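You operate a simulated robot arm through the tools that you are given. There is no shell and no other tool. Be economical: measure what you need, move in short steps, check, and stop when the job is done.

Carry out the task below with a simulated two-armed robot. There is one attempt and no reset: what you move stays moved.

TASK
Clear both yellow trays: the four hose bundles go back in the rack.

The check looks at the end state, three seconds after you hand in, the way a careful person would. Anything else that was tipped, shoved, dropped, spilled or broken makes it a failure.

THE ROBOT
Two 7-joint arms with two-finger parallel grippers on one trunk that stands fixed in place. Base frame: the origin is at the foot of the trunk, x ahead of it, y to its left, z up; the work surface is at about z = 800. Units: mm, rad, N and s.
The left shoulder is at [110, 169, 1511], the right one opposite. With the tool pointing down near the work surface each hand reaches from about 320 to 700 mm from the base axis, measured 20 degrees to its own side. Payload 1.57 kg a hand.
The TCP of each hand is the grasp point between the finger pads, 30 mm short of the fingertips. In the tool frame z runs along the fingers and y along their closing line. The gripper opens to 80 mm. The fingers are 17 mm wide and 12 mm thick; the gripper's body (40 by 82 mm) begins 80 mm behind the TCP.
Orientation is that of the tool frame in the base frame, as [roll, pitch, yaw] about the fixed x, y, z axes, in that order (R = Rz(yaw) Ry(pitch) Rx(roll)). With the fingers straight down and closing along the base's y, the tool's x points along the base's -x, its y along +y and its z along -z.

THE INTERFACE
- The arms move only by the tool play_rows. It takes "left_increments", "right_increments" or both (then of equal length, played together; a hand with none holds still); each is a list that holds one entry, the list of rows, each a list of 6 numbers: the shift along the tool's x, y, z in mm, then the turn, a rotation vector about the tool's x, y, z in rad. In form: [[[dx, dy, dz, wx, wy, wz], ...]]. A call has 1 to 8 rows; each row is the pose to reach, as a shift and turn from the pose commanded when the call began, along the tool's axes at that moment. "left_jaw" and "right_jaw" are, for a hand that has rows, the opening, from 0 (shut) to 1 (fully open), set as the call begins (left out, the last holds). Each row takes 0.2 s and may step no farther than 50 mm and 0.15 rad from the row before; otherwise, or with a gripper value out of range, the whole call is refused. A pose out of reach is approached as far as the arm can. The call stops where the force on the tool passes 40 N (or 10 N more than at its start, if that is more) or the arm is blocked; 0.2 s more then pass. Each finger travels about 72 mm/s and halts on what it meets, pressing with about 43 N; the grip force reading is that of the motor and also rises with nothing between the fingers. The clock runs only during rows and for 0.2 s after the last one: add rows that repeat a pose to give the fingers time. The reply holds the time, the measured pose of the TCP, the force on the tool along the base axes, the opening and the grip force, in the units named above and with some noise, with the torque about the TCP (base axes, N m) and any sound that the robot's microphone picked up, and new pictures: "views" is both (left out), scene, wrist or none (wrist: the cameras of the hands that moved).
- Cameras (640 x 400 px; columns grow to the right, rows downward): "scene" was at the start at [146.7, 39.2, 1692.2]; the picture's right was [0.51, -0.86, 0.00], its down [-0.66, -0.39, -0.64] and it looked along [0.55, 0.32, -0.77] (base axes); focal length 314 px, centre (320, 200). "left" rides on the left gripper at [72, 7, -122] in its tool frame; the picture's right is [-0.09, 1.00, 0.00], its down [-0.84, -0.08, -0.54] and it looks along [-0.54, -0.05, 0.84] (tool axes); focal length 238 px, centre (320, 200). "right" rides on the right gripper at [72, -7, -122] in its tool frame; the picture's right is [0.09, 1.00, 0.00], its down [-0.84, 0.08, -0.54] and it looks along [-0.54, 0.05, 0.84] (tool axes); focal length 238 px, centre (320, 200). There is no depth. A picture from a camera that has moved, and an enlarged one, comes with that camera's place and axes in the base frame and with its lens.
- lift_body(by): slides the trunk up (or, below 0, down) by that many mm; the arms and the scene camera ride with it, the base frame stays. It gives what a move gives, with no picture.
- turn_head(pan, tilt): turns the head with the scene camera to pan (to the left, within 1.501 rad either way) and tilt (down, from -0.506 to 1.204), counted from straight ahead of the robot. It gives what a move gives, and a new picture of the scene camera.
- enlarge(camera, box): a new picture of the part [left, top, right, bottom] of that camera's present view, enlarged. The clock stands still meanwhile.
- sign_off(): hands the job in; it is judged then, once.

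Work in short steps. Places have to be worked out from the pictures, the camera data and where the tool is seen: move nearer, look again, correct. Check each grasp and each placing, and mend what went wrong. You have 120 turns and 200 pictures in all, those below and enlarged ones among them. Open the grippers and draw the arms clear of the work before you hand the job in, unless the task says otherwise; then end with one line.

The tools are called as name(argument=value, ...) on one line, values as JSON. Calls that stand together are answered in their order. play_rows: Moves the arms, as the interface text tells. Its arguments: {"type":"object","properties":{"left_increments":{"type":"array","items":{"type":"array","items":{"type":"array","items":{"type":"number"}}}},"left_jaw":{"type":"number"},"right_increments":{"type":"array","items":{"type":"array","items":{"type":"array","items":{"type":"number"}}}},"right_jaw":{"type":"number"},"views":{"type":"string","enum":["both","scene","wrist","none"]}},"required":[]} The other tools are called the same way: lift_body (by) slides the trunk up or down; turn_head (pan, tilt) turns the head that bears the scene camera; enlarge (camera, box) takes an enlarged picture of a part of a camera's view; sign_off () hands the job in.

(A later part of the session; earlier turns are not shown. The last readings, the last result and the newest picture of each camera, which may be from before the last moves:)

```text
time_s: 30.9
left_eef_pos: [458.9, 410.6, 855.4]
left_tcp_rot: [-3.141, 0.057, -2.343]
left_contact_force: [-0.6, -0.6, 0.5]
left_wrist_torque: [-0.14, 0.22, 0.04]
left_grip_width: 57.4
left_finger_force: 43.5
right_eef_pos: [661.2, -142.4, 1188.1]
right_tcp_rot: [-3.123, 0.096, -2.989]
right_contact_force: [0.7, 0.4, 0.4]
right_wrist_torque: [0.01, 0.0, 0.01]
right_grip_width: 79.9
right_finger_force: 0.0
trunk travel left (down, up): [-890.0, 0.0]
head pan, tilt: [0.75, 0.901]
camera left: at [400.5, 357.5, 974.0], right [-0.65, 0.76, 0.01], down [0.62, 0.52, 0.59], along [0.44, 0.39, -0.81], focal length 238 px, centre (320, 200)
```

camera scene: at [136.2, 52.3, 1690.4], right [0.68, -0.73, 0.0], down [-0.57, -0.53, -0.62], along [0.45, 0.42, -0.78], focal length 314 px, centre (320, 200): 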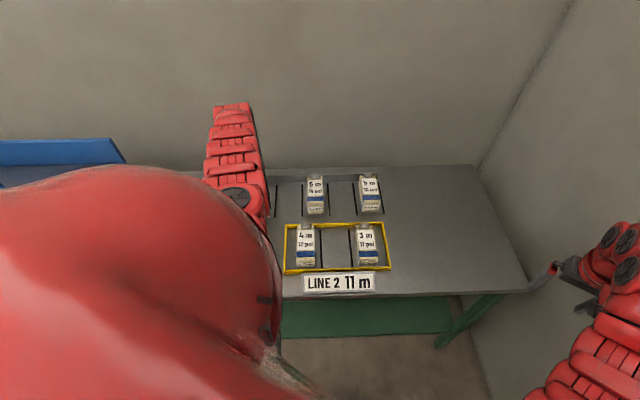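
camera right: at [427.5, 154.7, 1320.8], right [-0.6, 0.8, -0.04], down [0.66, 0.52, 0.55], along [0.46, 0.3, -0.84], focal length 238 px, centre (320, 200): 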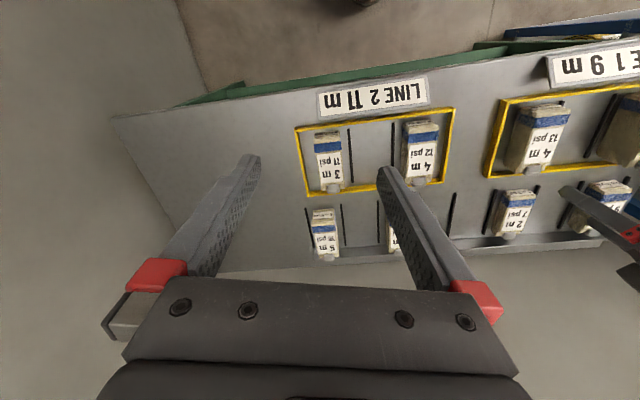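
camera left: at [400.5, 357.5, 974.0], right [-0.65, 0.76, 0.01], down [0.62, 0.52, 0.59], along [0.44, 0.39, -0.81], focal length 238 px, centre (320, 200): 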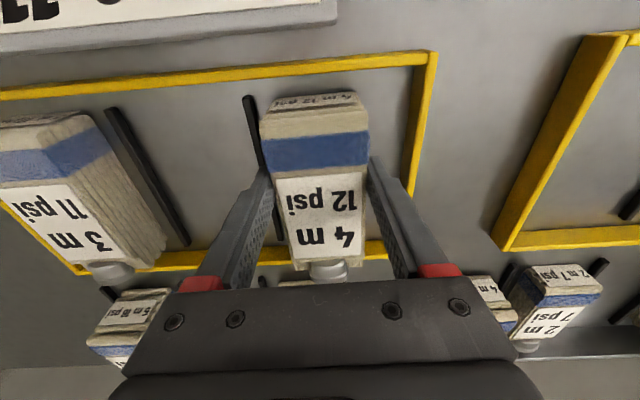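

Gripped. Lift, and carry toward the empty slot next to 13 psi.

play_rows(left_increments=[[[-1.5, 0, -25, 0, 0, 0], [-3, 0, -50, 0, 0, 0], [-29.8, 15, -78.5, 0, 0, 0], [-66, 30, -96.4, 0, 0, 0], [-106.6, 45, -104, 0, 0, 0], [-151.6, 58, -101.3, 0, 0, 0], [-196.6, 59, -98.6, 0, 0, 0]]], views="wrist")

```text
time_s: 32.5
left_eef_pos: [533.8, 569.9, 965.3]
left_tcp_rot: [-3.14, 0.057, -2.343]
left_contact_force: [-0.4, 0.2, -3.5]
left_wrist_torque: [-0.11, 0.02, 0.01]
left_grip_width: 57.6
left_finger_force: 43.1
left hand out of reach, approached as far as the arm can: row 7
right_eef_pos: [661.0, -140.7, 1189.1]
right_tcp_rot: [-3.12, 0.095, -2.988]
right_contact_force: [-0.6, 0.5, -0.3]
right_wrist_torque: [-0.01, 0.0, -0.02]
right_grip_width: 80.0
right_finger_force: 0.1
trunk travel left (down, up): [-890.0, 0.0]
head pan, tilt: [0.75, 0.901]
camera left: at [475.3, 517.2, 1083.9], right [-0.65, 0.76, 0.0], down [0.62, 0.52, 0.59], along [0.44, 0.38, -0.81], focal length 238 px, centre (320, 200)
```

left: 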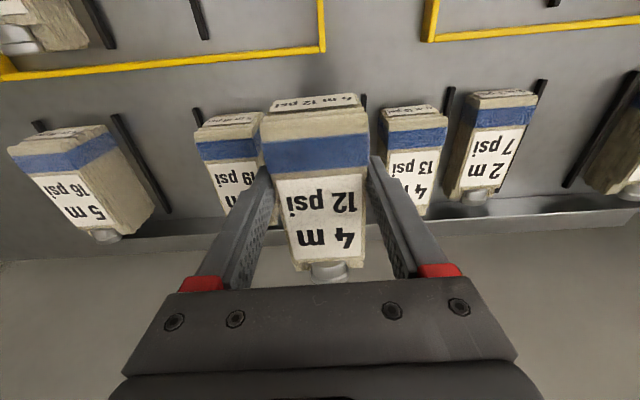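

Need a lower trunk for reach: raise the hand 150, then drop the trunk 155.

play_rows(left_increments=[[[-3, 0, -50, 0, 0, 0], [-6, 0, -100, 0, 0, 0], [-9, 0, -149, 0, 0, 0]]], views="none")

lift_body(by=-155)

play_rows(left_increments=[[[-12, 0, 0, 0, 0, 0], [-25, 0, 1, 0, 0, 0], [-38, 0, 2, 0, 0, 0], [-42, 0, 2, 0, 0, 0]]], views="wrist")

```text
time_s: 33.3
left_eef_pos: [531.6, 563.9, 1113.7]
left_tcp_rot: [-3.141, 0.054, -2.344]
left_contact_force: [0.5, -0.5, -3.8]
left_wrist_torque: [-0.04, 0.08, 0.0]
left_grip_width: 57.5
left_finger_force: 43.2
right_eef_pos: [661.0, -143.8, 1189.1]
right_tcp_rot: [-3.121, 0.096, -2.989]
right_contact_force: [0.0, 0.3, -0.1]
right_wrist_torque: [0.01, -0.02, -0.02]
right_grip_width: 80.0
right_finger_force: 0.0
trunk travel left (down, up): [-890.0, 0.0]
head pan, tilt: [0.75, 0.901]
```

```text
time_s: 35.1
left_eef_pos: [532.9, 565.8, 958.5]
left_tcp_rot: [-3.141, 0.056, -2.342]
left_contact_force: [0.1, 0.4, -4.9]
left_wrist_torque: [-0.04, 0.02, 0.0]
left_grip_width: 57.5
left_finger_force: 43.0
right_eef_pos: [661.1, -141.0, 1033.9]
right_tcp_rot: [-3.122, 0.097, -2.988]
right_contact_force: [0.4, -0.4, -0.3]
right_wrist_torque: [0.01, 0.01, 0.0]
right_grip_width: 79.9
right_finger_force: 0.0
trunk travel left (down, up): [-735.0, 155.0]
head pan, tilt: [0.75, 0.901]
```

```text
time_s: 36.1
left_eef_pos: [562.5, 595.5, 960.4]
left_tcp_rot: [-3.141, 0.057, -2.343]
left_contact_force: [-1.0, -0.7, -4.6]
left_wrist_torque: [-0.06, 0.08, 0.01]
left_grip_width: 57.4
left_finger_force: 43.6
right_eef_pos: [661.1, -141.8, 1033.8]
right_tcp_rot: [-3.121, 0.095, -2.99]
right_contact_force: [-0.3, -0.6, 0.2]
right_wrist_torque: [0.03, 0.02, 0.0]
right_grip_width: 80.1
right_finger_force: 0.0
trunk travel left (down, up): [-735.0, 155.0]
head pan, tilt: [0.75, 0.901]
camera left: at [503.9, 542.3, 1077.9], right [-0.65, 0.76, 0.01], down [0.62, 0.52, 0.59], along [0.44, 0.39, -0.81], focal length 238 px, centre (320, 200)
```

left: 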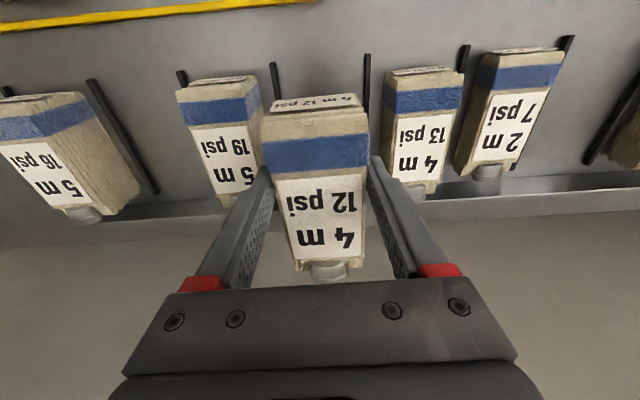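

Shift +3 mm lateral, +4 mm forward, then lower by trunk 90.

play_rows(left_increments=[[[-4, 3, 0, 0, 0, 0], [-4, 3, 0, 0, 0, 0]]], views="none")

lift_body(by=-90)

enlarge(camera="left", box=[0, 0, 640, 400])

```text
time_s: 36.7
left_eef_pos: [564.3, 600.3, 959.0]
left_tcp_rot: [3.139, 0.056, -2.342]
left_contact_force: [-0.2, -0.4, -3.5]
left_wrist_torque: [-0.06, 0.09, -0.01]
left_grip_width: 57.4
left_finger_force: 43.5
right_eef_pos: [661.3, -141.9, 1034.2]
right_tcp_rot: [-3.121, 0.093, -2.99]
right_contact_force: [0.4, 0.1, -1.2]
right_wrist_torque: [-0.01, 0.02, -0.05]
right_grip_width: 79.9
right_finger_force: 0.1
trunk travel left (down, up): [-735.0, 155.0]
head pan, tilt: [0.75, 0.901]
```

```text
time_s: 37.9
left_eef_pos: [562.5, 600.6, 869.8]
left_tcp_rot: [3.142, 0.058, -2.343]
left_contact_force: [-0.3, -0.2, -3.7]
left_wrist_torque: [-0.02, 0.06, 0.03]
left_grip_width: 57.6
left_finger_force: 43.5
right_eef_pos: [661.1, -140.7, 944.2]
right_tcp_rot: [-3.121, 0.097, -2.988]
right_contact_force: [0.3, -0.3, -0.2]
right_wrist_torque: [-0.03, -0.04, 0.03]
right_grip_width: 79.9
right_finger_force: 0.0
trunk travel left (down, up): [-645.0, 245.0]
head pan, tilt: [0.75, 0.901]
```

```text
1.00 times, centred on (320, 200) of left (not enlarged: the box is as wide or as high as the picture)
camera zoom: at [504.4, 547.8, 988.6], right [-0.65, 0.76, 0.01], down [0.62, 0.52, 0.59], along [0.45, 0.39, -0.81], focal length 238 px, centre (320, 200)
```

zoom: 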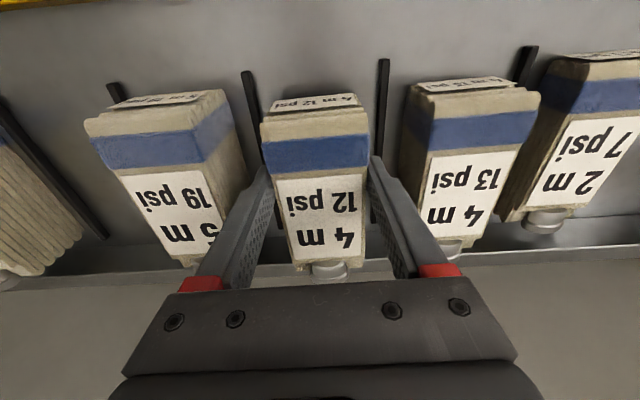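

Aligned. Lower to contact and release.

play_rows(left_increments=[[[0.3, 0, 5, 0, 0, 0], [0.6, 0, 10, 0, 0, 0], [0.9, 0, 14, 0, 0, 0]]], views="none")

play_rows(left_increments=[[[0, 0, 0, 0, 0, 0], [0, 0, 0, 0, 0, 0], [0, 0, 0, 0, 0, 0]]], left_jaw=0.86, views="none")

lift_body(by=110)

enlarge(camera="left", box=[0, 0, 640, 400])

```text
time_s: 38.7
left_eef_pos: [563.2, 601.7, 856.0]
left_tcp_rot: [3.141, 0.058, -2.341]
left_contact_force: [0.0, 0.6, -3.6]
left_wrist_torque: [-0.08, 0.08, -0.02]
left_grip_width: 57.4
left_finger_force: 43.0
right_eef_pos: [661.6, -141.1, 943.2]
right_tcp_rot: [-3.122, 0.097, -2.989]
right_contact_force: [0.2, 0.4, -0.3]
right_wrist_torque: [0.02, -0.01, -0.01]
right_grip_width: 80.3
right_finger_force: 0.0
trunk travel left (down, up): [-645.0, 245.0]
head pan, tilt: [0.75, 0.901]
```

```text
time_s: 39.5
left_eef_pos: [563.5, 601.1, 858.0]
left_tcp_rot: [-3.14, 0.057, -2.344]
left_contact_force: [0.1, -0.3, 0.0]
left_wrist_torque: [0.0, -0.01, -0.04]
left_grip_width: 68.9
left_finger_force: 0.1
right_eef_pos: [661.4, -141.9, 944.8]
right_tcp_rot: [-3.122, 0.095, -2.988]
right_contact_force: [-0.1, 0.0, 0.6]
right_wrist_torque: [0.0, 0.01, 0.02]
right_grip_width: 80.1
right_finger_force: 0.0
trunk travel left (down, up): [-645.0, 245.0]
head pan, tilt: [0.75, 0.901]
```

```text
time_s: 41.0
left_eef_pos: [563.1, 600.6, 966.1]
left_tcp_rot: [-3.141, 0.058, -2.341]
left_contact_force: [-0.1, 0.3, -0.1]
left_wrist_torque: [0.02, 0.02, -0.01]
left_grip_width: 68.5
left_finger_force: 0.1
right_eef_pos: [660.7, -143.0, 1053.3]
right_tcp_rot: [-3.12, 0.096, -2.988]
right_contact_force: [-0.2, -0.1, 0.0]
right_wrist_torque: [0.0, 0.03, -0.01]
right_grip_width: 80.0
right_finger_force: 0.1
trunk travel left (down, up): [-755.0, 135.0]
head pan, tilt: [0.75, 0.901]
```

```text
1.00 times, centred on (320, 200) of left (not enlarged: the box is as wide or as high as the picture)
camera zoom: at [504.3, 548.3, 1085.2], right [-0.65, 0.76, 0.01], down [0.62, 0.52, 0.59], along [0.45, 0.39, -0.81], focal length 238 px, centre (320, 200)
```

zoom: 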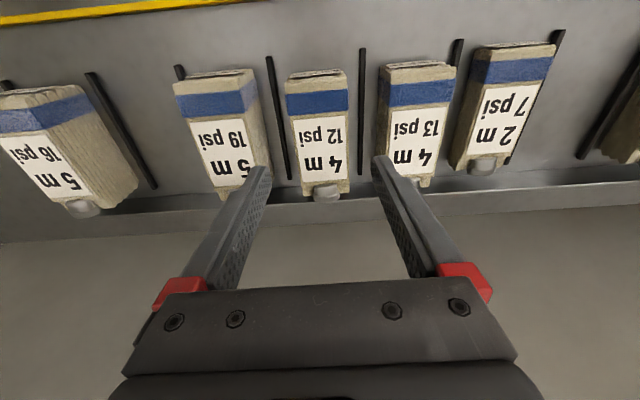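

Both 4 m bundles are home. Next 3 m 11 psi at est. (595, 283): raise trunk, move over it and tilt fingers outward to 0.17 rad (needed for reach at its slot).

lift_body(by=100)

play_rows(left_increments=[[[26.6, -30.5, 10, 0, -0.014, 0], [53.2, -61, 22, 0, -0.028, 0], [79.8, -91.5, 35, 0, -0.042, 0], [106.4, -122, 51, 0, -0.056, 0], [133, -152.5, 68, 0, -0.07, 0], [159.6, -183, 86, 0, -0.084, 0], [186.2, -213.5, 105, 0, -0.098, 0], [212.9, -244, 124, 0, -0.112, 0]]], left_jaw=1, views="wrist")

```text
time_s: 42.3
left_eef_pos: [563.3, 601.3, 1067.0]
left_tcp_rot: [3.141, 0.058, -2.342]
left_contact_force: [0.5, -1.4, -0.1]
left_wrist_torque: [-0.02, 0.03, -0.02]
left_grip_width: 68.7
left_finger_force: 0.2
right_eef_pos: [661.6, -141.9, 1153.4]
right_tcp_rot: [-3.122, 0.096, -2.988]
right_contact_force: [0.6, 0.4, 0.4]
right_wrist_torque: [-0.01, 0.01, 0.02]
right_grip_width: 80.3
right_finger_force: 0.1
trunk travel left (down, up): [-855.0, 35.0]
head pan, tilt: [0.75, 0.901]
```

```text
time_s: 44.1
left_eef_pos: [594.4, 282.3, 932.9]
left_tcp_rot: [3.141, 0.173, -2.339]
left_contact_force: [0.1, -0.1, 0.1]
left_wrist_torque: [-0.02, 0.0, -0.01]
left_grip_width: 80.0
left_finger_force: 0.0
right_eef_pos: [661.3, -142.3, 1153.8]
right_tcp_rot: [-3.12, 0.097, -2.99]
right_contact_force: [0.0, 0.0, 0.8]
right_wrist_torque: [0.01, 0.03, 0.04]
right_grip_width: 80.1
right_finger_force: 0.0
trunk travel left (down, up): [-855.0, 35.0]
head pan, tilt: [0.75, 0.901]
camera left: at [526.8, 220.1, 1041.2], right [-0.65, 0.76, 0.02], down [0.56, 0.47, 0.68], along [0.51, 0.45, -0.74], focal length 238 px, centre (320, 200)
```

left: 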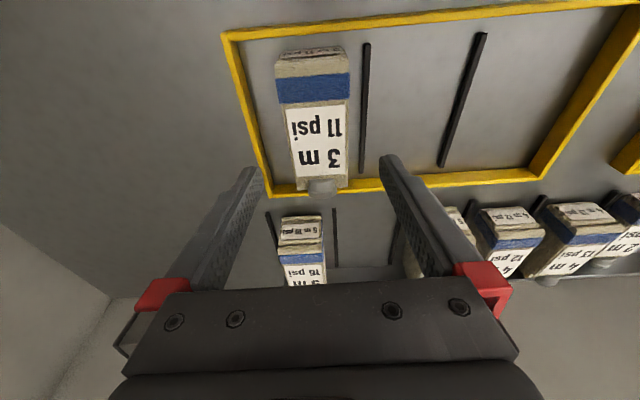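

Shift and descend partway, with a check.

play_rows(left_increments=[[[6, -3, 22, 0, 0, 0], [11.6, -5, 44, 0, 0, 0], [11.6, -5, 44, 0, 0, 0]]], left_jaw=0.83, views="wrist")

```text
time_s: 44.9
left_eef_pos: [593.8, 277.6, 885.9]
left_tcp_rot: [3.141, 0.171, -2.341]
left_contact_force: [-0.7, -0.1, 0.1]
left_wrist_torque: [-0.03, 0.02, -0.01]
left_grip_width: 66.3
left_finger_force: 0.1
right_eef_pos: [661.2, -140.9, 1154.9]
right_tcp_rot: [-3.119, 0.096, -2.989]
right_contact_force: [-0.8, -0.2, 0.4]
right_wrist_torque: [0.01, 0.01, -0.01]
right_grip_width: 80.1
right_finger_force: 0.1
trunk travel left (down, up): [-855.0, 35.0]
head pan, tilt: [0.75, 0.901]
camera left: at [526.0, 215.6, 995.4], right [-0.65, 0.76, 0.02], down [0.57, 0.47, 0.68], along [0.51, 0.45, -0.74], focal length 238 px, centre (320, 200)
```

left: 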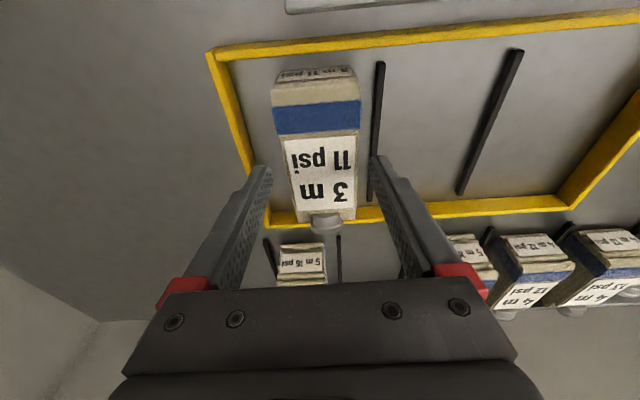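

Top confirmed at 847. Descend to 850 and close.

play_rows(left_increments=[[[3, -3, 18, 0, 0, 0], [6.2, -3, 35.5, 0, 0, 0]]], views="none")

play_rows(left_increments=[[[0, 0, 0, 0, 0, 0], [0, 0, 0, 0, 0, 0], [0, 0, 0, 0, 0, 0]]], left_jaw=0, views="wrist")

```text
time_s: 45.5
left_eef_pos: [595.4, 276.2, 849.8]
left_tcp_rot: [3.141, 0.172, -2.34]
left_contact_force: [0.1, -0.5, -0.2]
left_wrist_torque: [0.02, -0.04, -0.02]
left_grip_width: 66.1
left_finger_force: 0.0
right_eef_pos: [661.7, -142.2, 1154.5]
right_tcp_rot: [-3.12, 0.097, -2.988]
right_contact_force: [0.3, 0.2, 0.3]
right_wrist_torque: [-0.02, -0.01, -0.01]
right_grip_width: 79.8
right_finger_force: 0.1
trunk travel left (down, up): [-855.0, 35.0]
head pan, tilt: [0.75, 0.901]
```

```text
time_s: 46.3
left_eef_pos: [595.3, 276.7, 847.9]
left_tcp_rot: [-3.141, 0.171, -2.341]
left_contact_force: [-0.8, -1.6, 0.1]
left_wrist_torque: [-0.11, 0.06, 0.02]
left_grip_width: 57.7
left_finger_force: 42.3
right_eef_pos: [661.1, -142.2, 1153.1]
right_tcp_rot: [-3.12, 0.094, -2.989]
right_contact_force: [-0.9, 0.4, 0.2]
right_wrist_torque: [0.01, -0.03, -0.02]
right_grip_width: 80.0
right_finger_force: 0.2
trunk travel left (down, up): [-855.0, 35.0]
head pan, tilt: [0.75, 0.901]
camera left: at [527.7, 214.3, 958.1], right [-0.65, 0.76, 0.02], down [0.57, 0.47, 0.68], along [0.51, 0.45, -0.74], focal length 238 px, centre (320, 200)
```

left: 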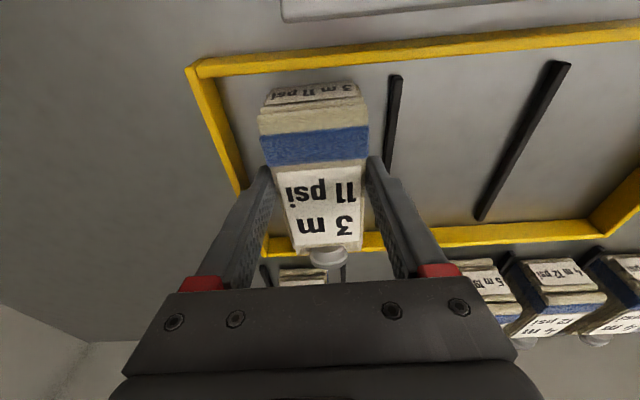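

Gripped. Lift and carry high toward the slot between 16 and 19 psi.

play_rows(left_increments=[[[-6.8, 0, -39.4, 0, 0, 0], [-13.6, 0, -78.8, 0, 0, 0], [-47.2, 14, -108.5, 0, 0, 0], [-85.9, 30, -127.2, 0, 0, 0], [-125.1, 45, -148.8, 0, 0, 0], [-162, 58, -174.9, 0, 0, 0]]], views="none")

lift_body(by=-90)

```text
time_s: 47.7
left_eef_pos: [647.8, 412.7, 1051.7]
left_tcp_rot: [-3.141, 0.165, -2.343]
left_contact_force: [0.2, 0.3, -2.8]
left_wrist_torque: [0.0, 0.09, 0.01]
left_grip_width: 57.4
left_finger_force: 43.1
right_eef_pos: [660.8, -141.1, 1154.2]
right_tcp_rot: [-3.121, 0.093, -2.987]
right_contact_force: [-0.2, 0.7, 0.1]
right_wrist_torque: [-0.01, -0.02, 0.03]
right_grip_width: 80.0
right_finger_force: 0.0
trunk travel left (down, up): [-855.0, 35.0]
head pan, tilt: [0.75, 0.901]
```

```text
time_s: 48.9
left_eef_pos: [648.9, 412.7, 963.6]
left_tcp_rot: [-3.141, 0.168, -2.341]
left_contact_force: [0.2, 0.3, -5.0]
left_wrist_torque: [-0.07, 0.07, -0.02]
left_grip_width: 57.6
left_finger_force: 43.5
right_eef_pos: [660.3, -141.9, 1064.1]
right_tcp_rot: [-3.121, 0.095, -2.989]
right_contact_force: [0.1, 0.1, -1.0]
right_wrist_torque: [0.04, -0.02, 0.01]
right_grip_width: 80.1
right_finger_force: 0.1
trunk travel left (down, up): [-765.0, 125.0]
head pan, tilt: [0.75, 0.901]
```

Advance toward the slot at constant height.

play_rows(left_increments=[[[-40, 1, 6.8, 0, 0, 0], [-74, 1, 12.6, 0, 0, 0], [-74, 1, 12.6, 0, 0, 0]]], views="wrist")

```text
time_s: 49.7
left_eef_pos: [692.2, 456.2, 966.7]
left_tcp_rot: [-3.141, 0.171, -2.341]
left_contact_force: [0.3, -1.1, -3.7]
left_wrist_torque: [-0.01, 0.05, 0.0]
left_grip_width: 57.6
left_finger_force: 43.1
left hand out of reach, approached as far as the arm can: row 2, 3
right_eef_pos: [661.4, -143.5, 1063.7]
right_tcp_rot: [-3.122, 0.096, -2.991]
right_contact_force: [0.3, -0.3, -0.1]
right_wrist_torque: [0.06, -0.01, 0.0]
right_grip_width: 80.2
right_finger_force: 0.0
trunk travel left (down, up): [-765.0, 125.0]
head pan, tilt: [0.75, 0.901]
camera left: at [622.9, 394.1, 1075.7], right [-0.65, 0.76, 0.02], down [0.57, 0.47, 0.68], along [0.51, 0.45, -0.74], focal length 238 px, centre (320, 200)
```

left: 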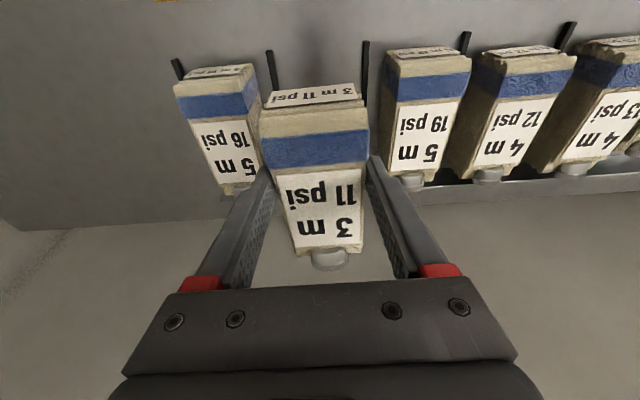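

Small extra tilt to gain the last 18 mm.

play_rows(left_increments=[[[-6, 1, 1, 0, -0.025, 0], [-17.7, 2.5, 3, 0, -0.055, 0], [-17.7, 2.5, 3, 0, -0.055, 0]]], views="none")

```text
time_s: 50.5
left_eef_pos: [697.3, 472.0, 965.6]
left_tcp_rot: [-3.141, 0.225, -2.343]
left_contact_force: [0.0, 0.0, -3.2]
left_wrist_torque: [-0.07, 0.05, 0.01]
left_grip_width: 57.4
left_finger_force: 43.1
left hand out of reach, approached as far as the arm can: row 2, 3
right_eef_pos: [662.5, -140.9, 1063.0]
right_tcp_rot: [-3.121, 0.094, -2.989]
right_contact_force: [0.1, -0.6, 0.1]
right_wrist_torque: [0.02, -0.02, 0.01]
right_grip_width: 79.9
right_finger_force: 0.0
trunk travel left (down, up): [-765.0, 125.0]
head pan, tilt: [0.75, 0.901]
```

Slid slightly sideways at the limit; raise the hand 60, drop the trunk 60 for more reach.

play_rows(left_increments=[[[-6.7, 0, -29.2, 0, 0, 0], [-13.4, 0, -58.5, 0, 0, 0]]], views="none")

lift_body(by=-60)

play_rows(left_increments=[[[-2, -3, 0.5, 0, 0, 0], [-4.2, -5.2, 1, 0, 0, 0]]], views="wrist")

```text
time_s: 51.1
left_eef_pos: [695.1, 472.0, 1024.4]
left_tcp_rot: [3.139, 0.224, -2.339]
left_contact_force: [-1.1, -0.3, -3.3]
left_wrist_torque: [-0.06, 0.04, 0.0]
left_grip_width: 57.7
left_finger_force: 42.7
right_eef_pos: [660.8, -141.1, 1064.6]
right_tcp_rot: [-3.121, 0.096, -2.989]
right_contact_force: [0.2, 0.3, 0.2]
right_wrist_torque: [-0.01, -0.01, 0.0]
right_grip_width: 79.9
right_finger_force: 0.1
trunk travel left (down, up): [-765.0, 125.0]
head pan, tilt: [0.75, 0.901]
```

```text
time_s: 52.1
left_eef_pos: [695.4, 473.6, 965.7]
left_tcp_rot: [3.141, 0.225, -2.341]
left_contact_force: [0.5, 0.5, -3.4]
left_wrist_torque: [-0.06, 0.07, 0.0]
left_grip_width: 57.5
left_finger_force: 42.8
right_eef_pos: [661.1, -140.5, 1003.8]
right_tcp_rot: [-3.121, 0.097, -2.987]
right_contact_force: [0.6, 0.2, -0.5]
right_wrist_torque: [-0.01, -0.01, 0.05]
right_grip_width: 79.8
right_finger_force: 0.1
trunk travel left (down, up): [-705.0, 185.0]
head pan, tilt: [0.75, 0.901]
```

```text
time_s: 52.7
left_eef_pos: [701.3, 472.1, 965.8]
left_tcp_rot: [-3.141, 0.225, -2.342]
left_contact_force: [0.4, 0.2, -3.4]
left_wrist_torque: [-0.02, 0.06, 0.0]
left_grip_width: 57.2
left_finger_force: 43.1
right_eef_pos: [660.7, -142.2, 1004.5]
right_tcp_rot: [-3.121, 0.096, -2.987]
right_contact_force: [0.7, 0.5, 0.0]
right_wrist_torque: [0.03, -0.02, -0.01]
right_grip_width: 80.0
right_finger_force: 0.0
trunk travel left (down, up): [-705.0, 185.0]
head pan, tilt: [0.75, 0.901]
camera left: at [630.2, 405.9, 1069.1], right [-0.65, 0.76, 0.02], down [0.54, 0.44, 0.71], along [0.53, 0.48, -0.7], focal length 238 px, centre (320, 200)
```

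left: 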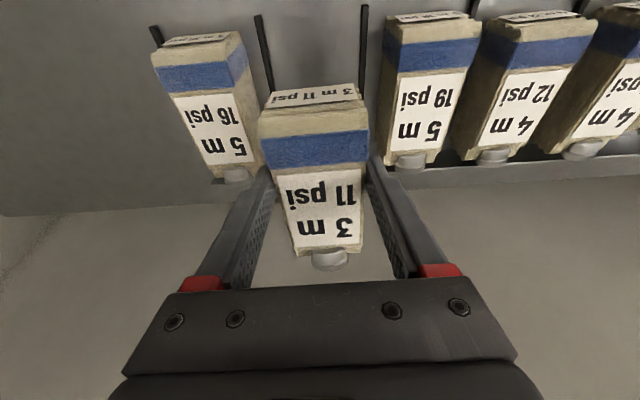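

Good. Lower by trunk 92 mm and check.

lift_body(by=-92)

enlarge(camera="left", box=[0, 0, 640, 400])

```text
time_s: 54.0
left_eef_pos: [700.9, 472.0, 874.3]
left_tcp_rot: [-3.141, 0.225, -2.343]
left_contact_force: [-0.5, 0.7, -3.4]
left_wrist_torque: [-0.06, 0.07, -0.02]
left_grip_width: 57.4
left_finger_force: 42.6
right_eef_pos: [660.1, -141.8, 912.3]
right_tcp_rot: [-3.122, 0.097, -2.987]
right_contact_force: [0.1, -0.4, -0.1]
right_wrist_torque: [-0.02, 0.0, 0.03]
right_grip_width: 79.8
right_finger_force: 0.1
trunk travel left (down, up): [-613.0, 277.0]
head pan, tilt: [0.75, 0.901]
```

```text
1.00 times, centred on (320, 200) of left (not enlarged: the box is as wide or as high as the picture)
camera zoom: at [630.0, 406.0, 977.1], right [-0.65, 0.76, 0.02], down [0.54, 0.44, 0.71], along [0.53, 0.48, -0.7], focal length 238 px, centre (320, 200)
```

zoom: 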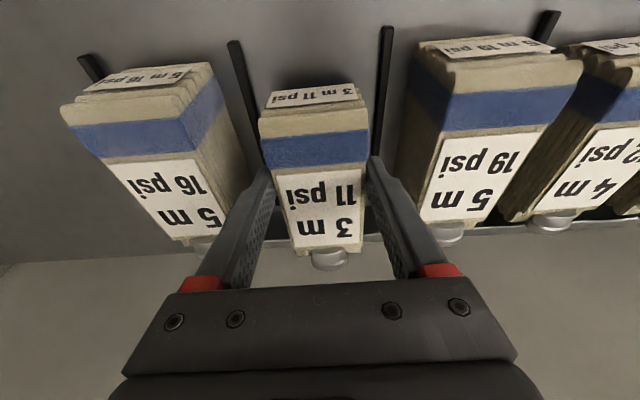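

Centred between dividers. Lower ~23 mm with the arm.

play_rows(left_increments=[[[2, 0, 8.5, 0, 0, 0], [3.8, 0, 16.5, 0, 0, 0], [4.6, 0, 20, 0, 0, 0], [5.1, 0, 22.5, 0, 0, 0]]], views="none")

```text
time_s: 55.0
left_eef_pos: [701.6, 471.3, 850.8]
left_tcp_rot: [3.14, 0.224, -2.344]
left_contact_force: [-0.6, 0.7, -0.2]
left_wrist_torque: [-0.15, 0.11, -0.02]
left_grip_width: 57.7
left_finger_force: 43.2
right_eef_pos: [660.8, -141.3, 912.8]
right_tcp_rot: [-3.121, 0.096, -2.988]
right_contact_force: [0.4, 0.3, -1.1]
right_wrist_torque: [-0.02, 0.0, 0.0]
right_grip_width: 80.5
right_finger_force: 0.0
trunk travel left (down, up): [-613.0, 277.0]
head pan, tilt: [0.75, 0.901]
```

Contact (weight gone). Release, then rise with the trunk and look.

play_rows(left_increments=[[[0, 0, 0, 0, 0, 0], [0, 0, 0, 0, 0, 0], [0, 0, 0, 0, 0, 0]]], left_jaw=0.84, views="none")

lift_body(by=115)

enlarge(camera="left", box=[0, 0, 640, 400])

```text
time_s: 55.8
left_eef_pos: [700.0, 471.7, 850.5]
left_tcp_rot: [-3.141, 0.225, -2.343]
left_contact_force: [0.3, 0.3, 0.0]
left_wrist_torque: [-0.01, -0.01, 0.02]
left_grip_width: 67.3
left_finger_force: 0.0
right_eef_pos: [660.9, -141.7, 911.7]
right_tcp_rot: [-3.121, 0.095, -2.988]
right_contact_force: [0.6, -0.4, -0.1]
right_wrist_torque: [0.01, -0.01, 0.02]
right_grip_width: 80.0
right_finger_force: 0.1
trunk travel left (down, up): [-613.0, 277.0]
head pan, tilt: [0.75, 0.901]
```

```text
time_s: 57.3
left_eef_pos: [701.0, 471.6, 965.4]
left_tcp_rot: [-3.141, 0.226, -2.341]
left_contact_force: [-0.2, -0.1, 0.5]
left_wrist_torque: [0.01, -0.02, -0.01]
left_grip_width: 67.4
left_finger_force: 0.1
right_eef_pos: [661.3, -141.6, 1027.1]
right_tcp_rot: [-3.121, 0.095, -2.987]
right_contact_force: [0.3, 0.0, -0.2]
right_wrist_torque: [0.01, 0.01, 0.03]
right_grip_width: 80.1
right_finger_force: 0.1
trunk travel left (down, up): [-728.0, 162.0]
head pan, tilt: [0.75, 0.901]
```

```text
1.00 times, centred on (320, 200) of left (not enlarged: the box is as wide or as high as the picture)
camera zoom: at [629.6, 405.7, 1069.3], right [-0.65, 0.76, 0.02], down [0.54, 0.44, 0.71], along [0.53, 0.48, -0.7], focal length 238 px, centre (320, 200)
```

zoom: 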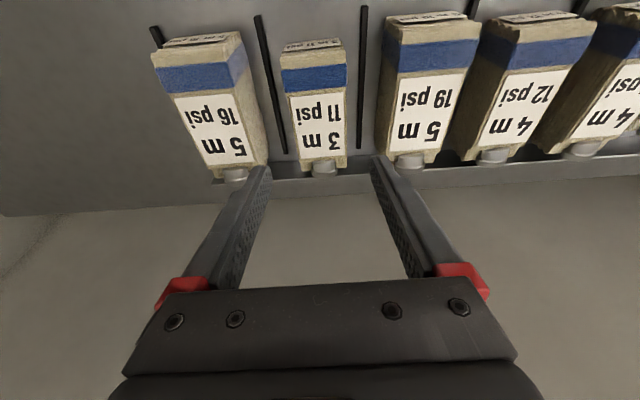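

11 psi placed well. Last: 6 m 21 psi. Raise the trunk fully and travel left in two stages.

lift_body(by=162)

play_rows(left_increments=[[[19.8, 34.4, 8.3, 0, 0, 0], [39.7, 68.8, 16.5, 0, 0, 0], [59.5, 103.2, 24.8, 0, 0, 0], [79.4, 137.6, 33, 0, 0, 0], [99.2, 172, 41.3, 0, 0, 0], [119, 206.4, 49.6, 0, 0, 0], [139, 240.8, 57.8, 0, 0, 0], [158.8, 275, 66.1, 0, 0, 0]]], left_jaw=1, views="none")

```text
time_s: 59.1
left_eef_pos: [701.2, 471.8, 1128.3]
left_tcp_rot: [-3.141, 0.225, -2.342]
left_contact_force: [1.1, -0.2, 0.7]
left_wrist_torque: [0.03, 0.0, 0.01]
left_grip_width: 67.2
left_finger_force: 0.0
right_eef_pos: [662.2, -142.6, 1189.8]
right_tcp_rot: [-3.12, 0.095, -2.99]
right_contact_force: [-0.2, 0.3, 0.2]
right_wrist_torque: [-0.02, 0.02, 0.01]
right_grip_width: 80.1
right_finger_force: 0.0
trunk travel left (down, up): [-890.0, 0.0]
head pan, tilt: [0.75, 0.901]
```

```text
time_s: 60.9
left_eef_pos: [406.1, 564.0, 1027.6]
left_tcp_rot: [-3.138, 0.226, -2.342]
left_contact_force: [-0.3, -0.2, 0.0]
left_wrist_torque: [0.0, -0.05, -0.01]
left_grip_width: 80.0
left_finger_force: 0.1
right_eef_pos: [660.6, -142.3, 1190.1]
right_tcp_rot: [-3.12, 0.097, -2.988]
right_contact_force: [0.5, -0.5, 0.2]
right_wrist_torque: [0.0, -0.04, -0.02]
right_grip_width: 79.9
right_finger_force: 0.1
trunk travel left (down, up): [-890.0, 0.0]
head pan, tilt: [0.75, 0.901]
```

Continue to above the 21 psi bundle.

play_rows(left_increments=[[[11.2, 39, 4.7, 0, 0, 0], [22.4, 78, 9.5, 0, 0, 0], [33.6, 117, 14.3, 0, 0, 0], [44.8, 156, 19, 0, 0, 0], [56, 195, 23.8, 0, 0, 0], [67.2, 234, 28.5, 0, 0, 0], [78.4, 273, 33.3, 0, 0, 0]]], views="wrist")

```text
time_s: 62.5
left_eef_pos: [161.2, 706.0, 977.1]
left_tcp_rot: [3.139, 0.226, -2.342]
left_contact_force: [-0.2, 0.1, 0.1]
left_wrist_torque: [0.03, 0.03, -0.04]
left_grip_width: 79.9
left_finger_force: 0.0
right_eef_pos: [659.7, -140.1, 1189.9]
right_tcp_rot: [-3.121, 0.096, -2.989]
right_contact_force: [0.5, 0.0, 0.3]
right_wrist_torque: [-0.02, -0.01, -0.03]
right_grip_width: 80.0
right_finger_force: 0.1
trunk travel left (down, up): [-890.0, 0.0]
head pan, tilt: [0.75, 0.901]
camera left: at [88.8, 640.0, 1080.4], right [-0.65, 0.76, 0.02], down [0.54, 0.44, 0.72], along [0.53, 0.48, -0.7], focal length 238 px, centre (320, 200)
```

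left: 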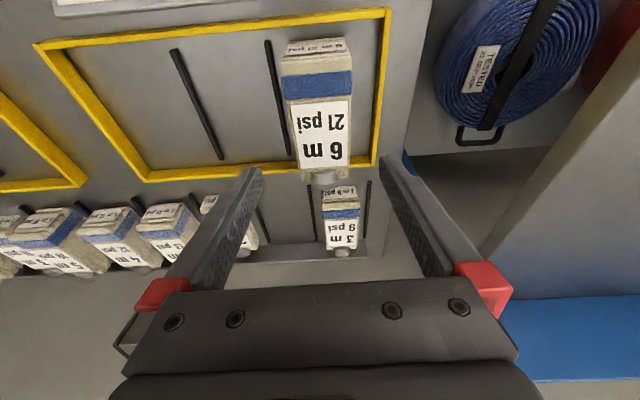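

Well aligned. Descend in two stages.

play_rows(left_increments=[[[9, 1, 31, 0, 0, 0], [18.5, 1, 62.5, 0, 0, 0], [18.5, 1, 62.5, 0, 0, 0]]], left_jaw=0.92, views="wrist")

```text
time_s: 63.3
left_eef_pos: [157.7, 701.9, 913.3]
left_tcp_rot: [-3.141, 0.225, -2.341]
left_contact_force: [0.0, -0.5, -0.4]
left_wrist_torque: [0.04, 0.01, -0.01]
left_grip_width: 73.6
left_finger_force: 0.1
right_eef_pos: [661.3, -141.9, 1188.5]
right_tcp_rot: [-3.121, 0.097, -2.989]
right_contact_force: [0.0, -0.6, -0.3]
right_wrist_torque: [0.01, -0.01, 0.01]
right_grip_width: 80.1
right_finger_force: 0.0
trunk travel left (down, up): [-890.0, 0.0]
head pan, tilt: [0.75, 0.901]
camera left: at [85.8, 635.5, 1016.6], right [-0.65, 0.76, 0.02], down [0.54, 0.44, 0.72], along [0.53, 0.48, -0.7], focal length 238 px, centre (320, 200)
```

left: 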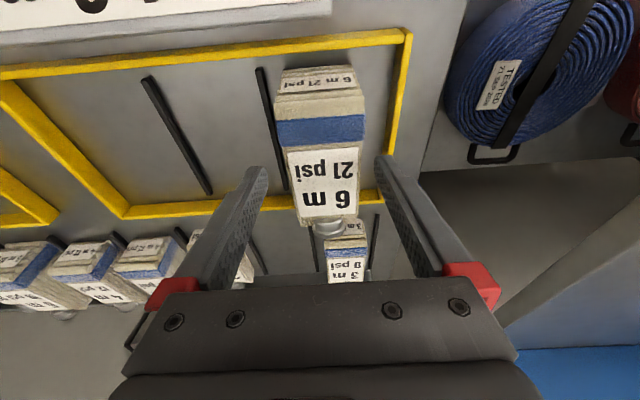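

Descend to ~873 and close.

play_rows(left_increments=[[[4.5, 0, 19.5, 0, 0, 0], [9, 0, 39, 0, 0, 0]]], views="none")

play_rows(left_increments=[[[0, 0, 0, 0, 0, 0], [0, 0, 0, 0, 0, 0], [0, 0, 0, 0, 0, 0]]], left_jaw=0, views="wrist")

```text
time_s: 63.9
left_eef_pos: [157.5, 701.0, 871.9]
left_tcp_rot: [-3.139, 0.222, -2.342]
left_contact_force: [0.1, -0.1, 0.2]
left_wrist_torque: [0.01, 0.02, 0.0]
left_grip_width: 73.5
left_finger_force: 0.0
right_eef_pos: [661.5, -141.8, 1190.1]
right_tcp_rot: [-3.122, 0.097, -2.987]
right_contact_force: [0.1, 0.2, -0.2]
right_wrist_torque: [0.01, -0.04, 0.01]
right_grip_width: 80.2
right_finger_force: 0.1
trunk travel left (down, up): [-890.0, 0.0]
head pan, tilt: [0.75, 0.901]
```

```text
time_s: 64.7
left_eef_pos: [157.5, 702.3, 872.3]
left_tcp_rot: [3.141, 0.226, -2.343]
left_contact_force: [-1.2, -1.4, 0.2]
left_wrist_torque: [-0.15, 0.37, 0.01]
left_grip_width: 57.8
left_finger_force: 42.9
right_eef_pos: [660.9, -140.2, 1188.8]
right_tcp_rot: [-3.122, 0.096, -2.988]
right_contact_force: [0.0, -0.5, -0.3]
right_wrist_torque: [0.01, -0.01, 0.0]
right_grip_width: 80.2
right_finger_force: 0.1
trunk travel left (down, up): [-890.0, 0.0]
head pan, tilt: [0.75, 0.901]
camera left: at [85.1, 636.1, 976.6], right [-0.65, 0.76, 0.02], down [0.54, 0.44, 0.71], along [0.53, 0.48, -0.7], focal length 238 px, centre (320, 200)
```

left: 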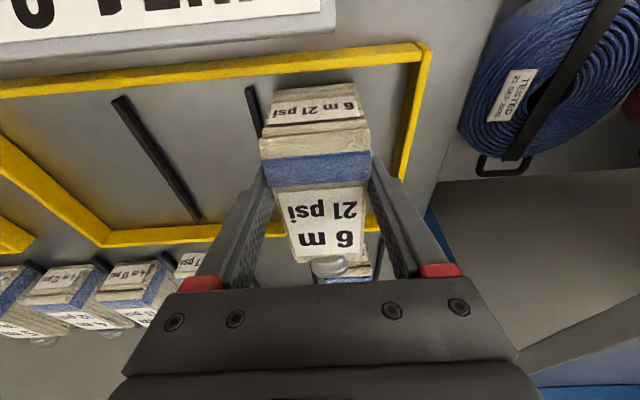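

Gripped at 57.8 mm. Lift straight first, then out and up.

play_rows(left_increments=[[[-10.1, 0, -43.9, 0, 0, 0], [-20.2, 0, -87.7, 0, 0, 0], [-29.1, 0, -126.7, 0, 0, 0], [-66.2, -15, -154.1, 0, 0, 0], [-103.3, -32, -181.5, 0, 0, 0], [-140.3, -48, -208.9, 0, 0, 0], [-172.6, -60, -237.4, 0, 0, 0], [-199.9, -70, -267, 0, 0, 0]]], views="wrist")

```text
time_s: 66.5
left_eef_pos: [303.8, 750.3, 1179.1]
left_tcp_rot: [-3.142, 0.226, -2.34]
left_contact_force: [0.5, 1.1, -4.9]
left_wrist_torque: [-0.15, 0.1, 0.02]
left_grip_width: 57.7
left_finger_force: 42.8
right_eef_pos: [661.6, -141.3, 1187.6]
right_tcp_rot: [-3.121, 0.093, -2.989]
right_contact_force: [0.4, 0.2, 0.1]
right_wrist_torque: [-0.01, 0.01, 0.01]
right_grip_width: 80.0
right_finger_force: 0.1
trunk travel left (down, up): [-890.0, 0.0]
head pan, tilt: [0.75, 0.901]
camera left: at [232.6, 685.1, 1282.2], right [-0.65, 0.76, 0.02], down [0.54, 0.44, 0.71], along [0.53, 0.48, -0.7], focal length 238 px, centre (320, 200)
```

left: 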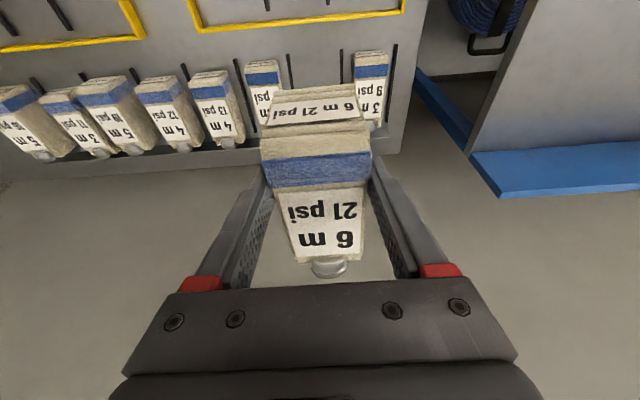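

Lower the trunk 200, then advance to the slot.

lift_body(by=-200)

play_rows(left_increments=[[[-35, -2, 8, 0, 0, 0], [-70, -4, 16, 0, 0, 0], [-78, -4, 18, 0, 0, 0], [-78, -4, 18, 0, 0, 0]]], views="wrist")

```text
time_s: 68.7
left_eef_pos: [302.1, 751.5, 978.1]
left_tcp_rot: [-3.141, 0.226, -2.343]
left_contact_force: [0.1, -0.1, -5.2]
left_wrist_torque: [-0.12, 0.12, -0.02]
left_grip_width: 57.5
left_finger_force: 42.3
right_eef_pos: [660.5, -140.7, 989.1]
right_tcp_rot: [-3.12, 0.096, -2.988]
right_contact_force: [-0.2, 0.4, -0.3]
right_wrist_torque: [-0.03, 0.01, 0.02]
right_grip_width: 79.9
right_finger_force: 0.0
trunk travel left (down, up): [-690.0, 200.0]
head pan, tilt: [0.75, 0.901]
```

```text
time_s: 69.7
left_eef_pos: [352.3, 794.8, 977.0]
left_tcp_rot: [3.141, 0.222, -2.341]
left_contact_force: [0.0, 0.0, -4.6]
left_wrist_torque: [-0.1, 0.14, 0.0]
left_grip_width: 57.7
left_finger_force: 42.9
left hand out of reach, approached as far as the arm can: row 2, 3, 4
right_eef_pos: [661.4, -141.5, 989.8]
right_tcp_rot: [-3.12, 0.094, -2.988]
right_contact_force: [-0.4, 0.8, -0.3]
right_wrist_torque: [0.03, -0.02, -0.02]
right_grip_width: 80.2
right_finger_force: 0.1
trunk travel left (down, up): [-690.0, 200.0]
head pan, tilt: [0.75, 0.901]
camera left: at [281.2, 728.5, 1080.4], right [-0.65, 0.76, 0.02], down [0.54, 0.45, 0.71], along [0.53, 0.48, -0.7], focal length 238 px, centre (320, 200)
```

left: 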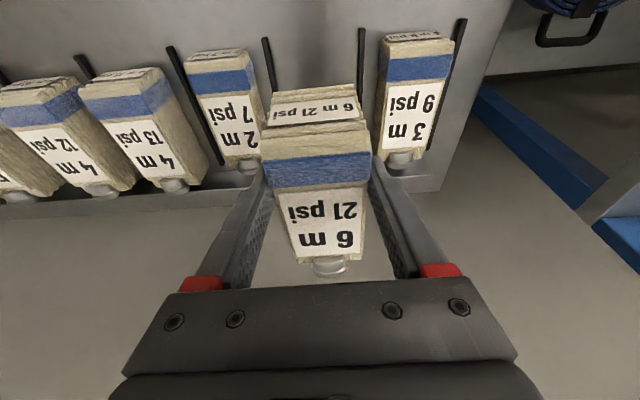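

Need ~16 mm more forward: add a small tilt.

play_rows(left_increments=[[[-5, 0.5, 1, 0, -0.03, 0], [-15.6, 1.5, 3.6, 0, -0.065, 0], [-15.6, 1.5, 3.6, 0, -0.065, 0]]], views="none")

```text
time_s: 70.5
left_eef_pos: [365.0, 806.5, 976.5]
left_tcp_rot: [3.141, 0.29, -2.343]
left_contact_force: [-0.4, 0.2, -5.4]
left_wrist_torque: [-0.12, 0.11, 0.01]
left_grip_width: 57.8
left_finger_force: 43.1
right_eef_pos: [662.2, -141.6, 987.3]
right_tcp_rot: [-3.121, 0.095, -2.988]
right_contact_force: [0.0, 0.0, 0.3]
right_wrist_torque: [0.01, -0.01, 0.0]
right_grip_width: 80.1
right_finger_force: 0.1
trunk travel left (down, up): [-690.0, 200.0]
head pan, tilt: [0.75, 0.901]
```

Reached. Lower the trunk 78 mm and check.

lift_body(by=-78)

enlarge(camera="left", box=[0, 0, 640, 400])

```text
time_s: 71.6
left_eef_pos: [363.4, 805.4, 901.6]
left_tcp_rot: [-3.14, 0.296, -2.339]
left_contact_force: [-1.0, 1.9, 12.4]
left_wrist_torque: [0.96, -1.42, 0.27]
left_grip_width: 57.9
left_finger_force: 42.9
right_eef_pos: [659.4, -142.8, 912.3]
right_tcp_rot: [-3.123, 0.098, -2.989]
right_contact_force: [-0.2, -0.6, -0.4]
right_wrist_torque: [0.0, 0.01, -0.01]
right_grip_width: 80.2
right_finger_force: 0.2
trunk travel left (down, up): [-612.0, 278.0]
head pan, tilt: [0.75, 0.901]
```

```text
1.00 times, centred on (320, 200) of left (not enlarged: the box is as wide or as high as the picture)
camera zoom: at [286.5, 734.5, 998.7], right [-0.65, 0.76, 0.03], down [0.5, 0.41, 0.76], along [0.57, 0.51, -0.65], focal length 238 px, centre (320, 200)
```

zoom: 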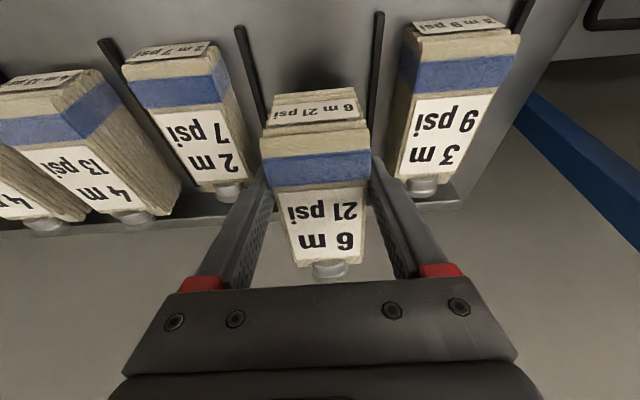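

Unexpected early contact (~17 N) at z≈902, about 90 mm ahead of the TCP. I back off upward and inspect.

lift_body(by=30)

turn_head(pan=1.1, tilt=0.6)

enlarge(camera="left", box=[200, 60, 440, 300])

```text
time_s: 72.4
left_eef_pos: [363.2, 805.5, 927.3]
left_tcp_rot: [-3.14, 0.288, -2.342]
left_contact_force: [0.5, -0.1, -5.1]
left_wrist_torque: [-0.19, 0.1, 0.03]
left_grip_width: 57.3
left_finger_force: 42.7
right_eef_pos: [661.4, -141.4, 941.2]
right_tcp_rot: [-3.121, 0.094, -2.988]
right_contact_force: [0.0, 1.0, 0.2]
right_wrist_torque: [-0.03, 0.04, 0.03]
right_grip_width: 80.1
right_finger_force: 0.0
trunk travel left (down, up): [-642.0, 248.0]
head pan, tilt: [0.75, 0.901]
```

```text
time_s: 73.2
left_eef_pos: [364.4, 805.7, 928.7]
left_tcp_rot: [-3.139, 0.289, -2.343]
left_contact_force: [0.3, 1.0, -4.4]
left_wrist_torque: [-0.12, 0.09, 0.02]
left_grip_width: 57.5
left_finger_force: 43.3
right_eef_pos: [661.5, -141.7, 940.5]
right_tcp_rot: [-3.122, 0.097, -2.988]
right_contact_force: [0.2, 0.1, 0.6]
right_wrist_torque: [0.01, 0.0, 0.0]
right_grip_width: 80.0
right_finger_force: 0.0
trunk travel left (down, up): [-642.0, 248.0]
head pan, tilt: [1.1, 0.6]
camera scene: at [120.9, 79.6, 1532.1], right [0.89, -0.45, 0.0], down [-0.26, -0.5, -0.82], along [0.37, 0.73, -0.57], focal length 314 px, centre (320, 200)
```

scene: 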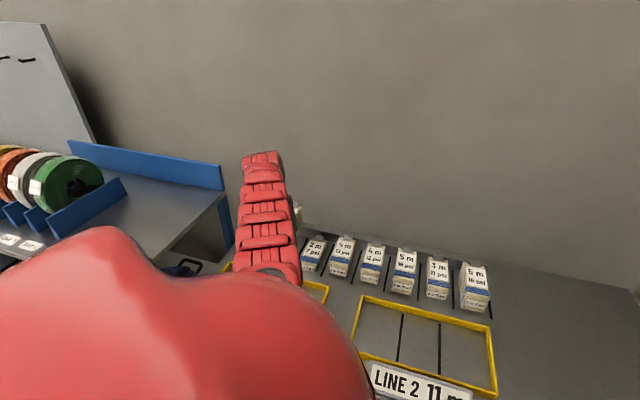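

```text
1.67 times, centred on (320, 180) of left
camera zoom: at [287.8, 735.4, 1025.4], right [-0.65, 0.76, 0.03], down [0.51, 0.41, 0.76], along [0.56, 0.51, -0.65], focal length 397 px, centre (320, 233)
```

zoom: 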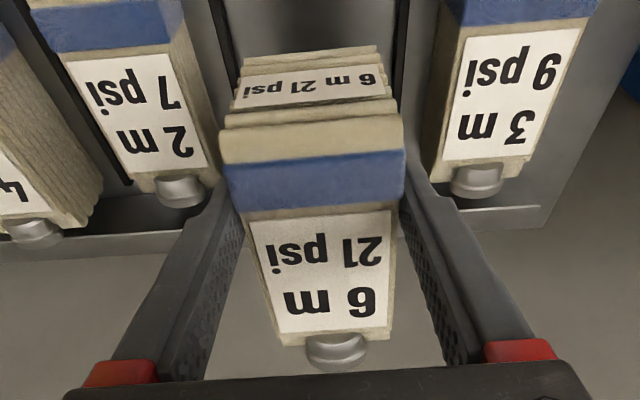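

The tilted tall bundle's far bottom edge touched the back rail. I back off 10 mm and reduce the tilt, then lower with the force-guarded arm.

play_rows(left_increments=[[[5, 0, -1.5, 0, 0.012, 0], [9.6, 0, -2.9, 0, 0.028, 0], [9.6, 0, -2.9, 0, 0.028, 0]]], views="none")

lift_body(by=-22)

enlarge(camera="left", box=[0, 0, 640, 400])

```text
time_s: 74.0
left_eef_pos: [357.6, 798.8, 927.9]
left_tcp_rot: [3.142, 0.262, -2.342]
left_contact_force: [-0.1, -0.3, -4.6]
left_wrist_torque: [-0.12, 0.14, 0.0]
left_grip_width: 57.6
left_finger_force: 42.7
right_eef_pos: [660.3, -141.2, 941.1]
right_tcp_rot: [-3.121, 0.095, -2.989]
right_contact_force: [0.1, 0.1, -0.1]
right_wrist_torque: [0.01, 0.01, 0.01]
right_grip_width: 80.1
right_finger_force: 0.0
trunk travel left (down, up): [-642.0, 248.0]
head pan, tilt: [1.1, 0.6]
```

```text
time_s: 74.7
left_eef_pos: [357.0, 798.6, 907.3]
left_tcp_rot: [-3.141, 0.263, -2.343]
left_contact_force: [-0.3, -0.1, -5.1]
left_wrist_torque: [-0.11, 0.1, 0.02]
left_grip_width: 57.7
left_finger_force: 43.3
right_eef_pos: [662.3, -140.6, 919.2]
right_tcp_rot: [-3.121, 0.094, -2.987]
right_contact_force: [0.3, -0.4, -0.1]
right_wrist_torque: [-0.04, -0.03, 0.0]
right_grip_width: 80.1
right_finger_force: 0.1
trunk travel left (down, up): [-620.0, 270.0]
head pan, tilt: [1.1, 0.6]
```

```text
1.00 times, centred on (320, 200) of left (not enlarged: the box is as wide or as high as the picture)
camera zoom: at [282.2, 730.4, 1006.3], right [-0.65, 0.76, 0.02], down [0.52, 0.43, 0.74], along [0.55, 0.49, -0.67], focal length 238 px, centre (320, 200)
```

zoom: 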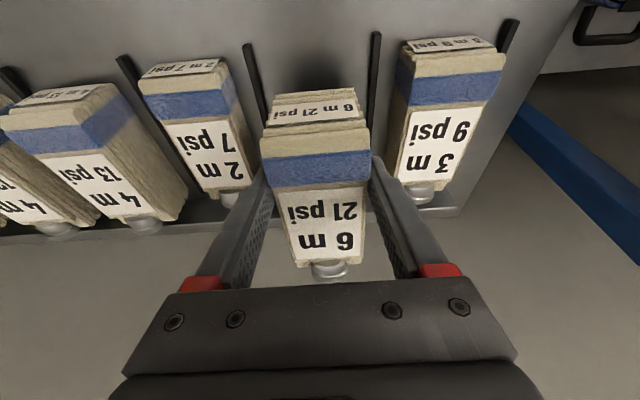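

Lower 24 mm guarded.

play_rows(left_increments=[[[1.6, 0, 5.8, 0, 0, 0], [3.1, 0, 11.6, 0, 0, 0], [4.7, 0, 17.4, 0, 0, 0], [6.2, 0, 23.2, 0, 0, 0]]], views="none")

```text
time_s: 75.7
left_eef_pos: [357.1, 799.8, 880.2]
left_tcp_rot: [-3.141, 0.262, -2.343]
left_contact_force: [-0.6, -0.3, -4.7]
left_wrist_torque: [-0.09, 0.09, 0.03]
left_grip_width: 57.7
left_finger_force: 43.3
right_eef_pos: [660.5, -141.1, 918.6]
right_tcp_rot: [-3.121, 0.095, -2.989]
right_contact_force: [-0.5, -0.1, 0.0]
right_wrist_torque: [0.01, 0.01, 0.02]
right_grip_width: 79.9
right_finger_force: 0.1
trunk travel left (down, up): [-620.0, 270.0]
head pan, tilt: [1.1, 0.6]
```

Cleared the rail, no contact. Lower ~7 mm more.

play_rows(left_increments=[[[0.8, 0, 3, 0, 0, 0], [1.4, 0, 5, 0, 0, 0], [1.8, 0, 6.5, 0, 0, 0]]], views="wrist")

```text
time_s: 76.5
left_eef_pos: [356.1, 799.7, 875.7]
left_tcp_rot: [-3.141, 0.264, -2.342]
left_contact_force: [-0.5, 0.6, 2.5]
left_wrist_torque: [-0.16, 0.39, -0.02]
left_grip_width: 57.7
left_finger_force: 43.0
right_eef_pos: [660.9, -142.4, 919.9]
right_tcp_rot: [-3.12, 0.097, -2.991]
right_contact_force: [0.0, 0.4, -1.2]
right_wrist_torque: [0.02, -0.03, -0.01]
right_grip_width: 79.9
right_finger_force: 0.1
trunk travel left (down, up): [-620.0, 270.0]
head pan, tilt: [1.1, 0.6]
camera left: at [282.3, 730.7, 975.6], right [-0.65, 0.76, 0.02], down [0.52, 0.42, 0.74], along [0.55, 0.5, -0.67], focal length 238 px, centre (320, 200)
```

left: 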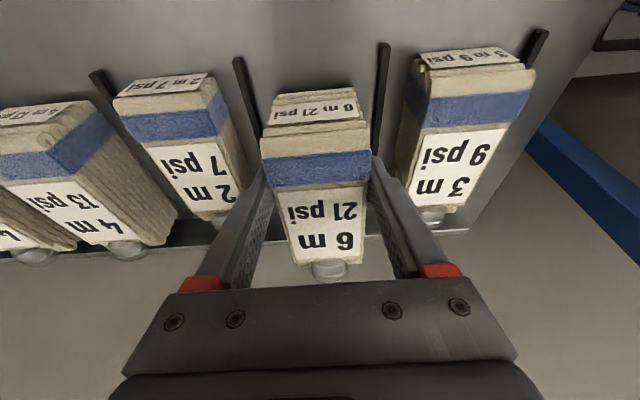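

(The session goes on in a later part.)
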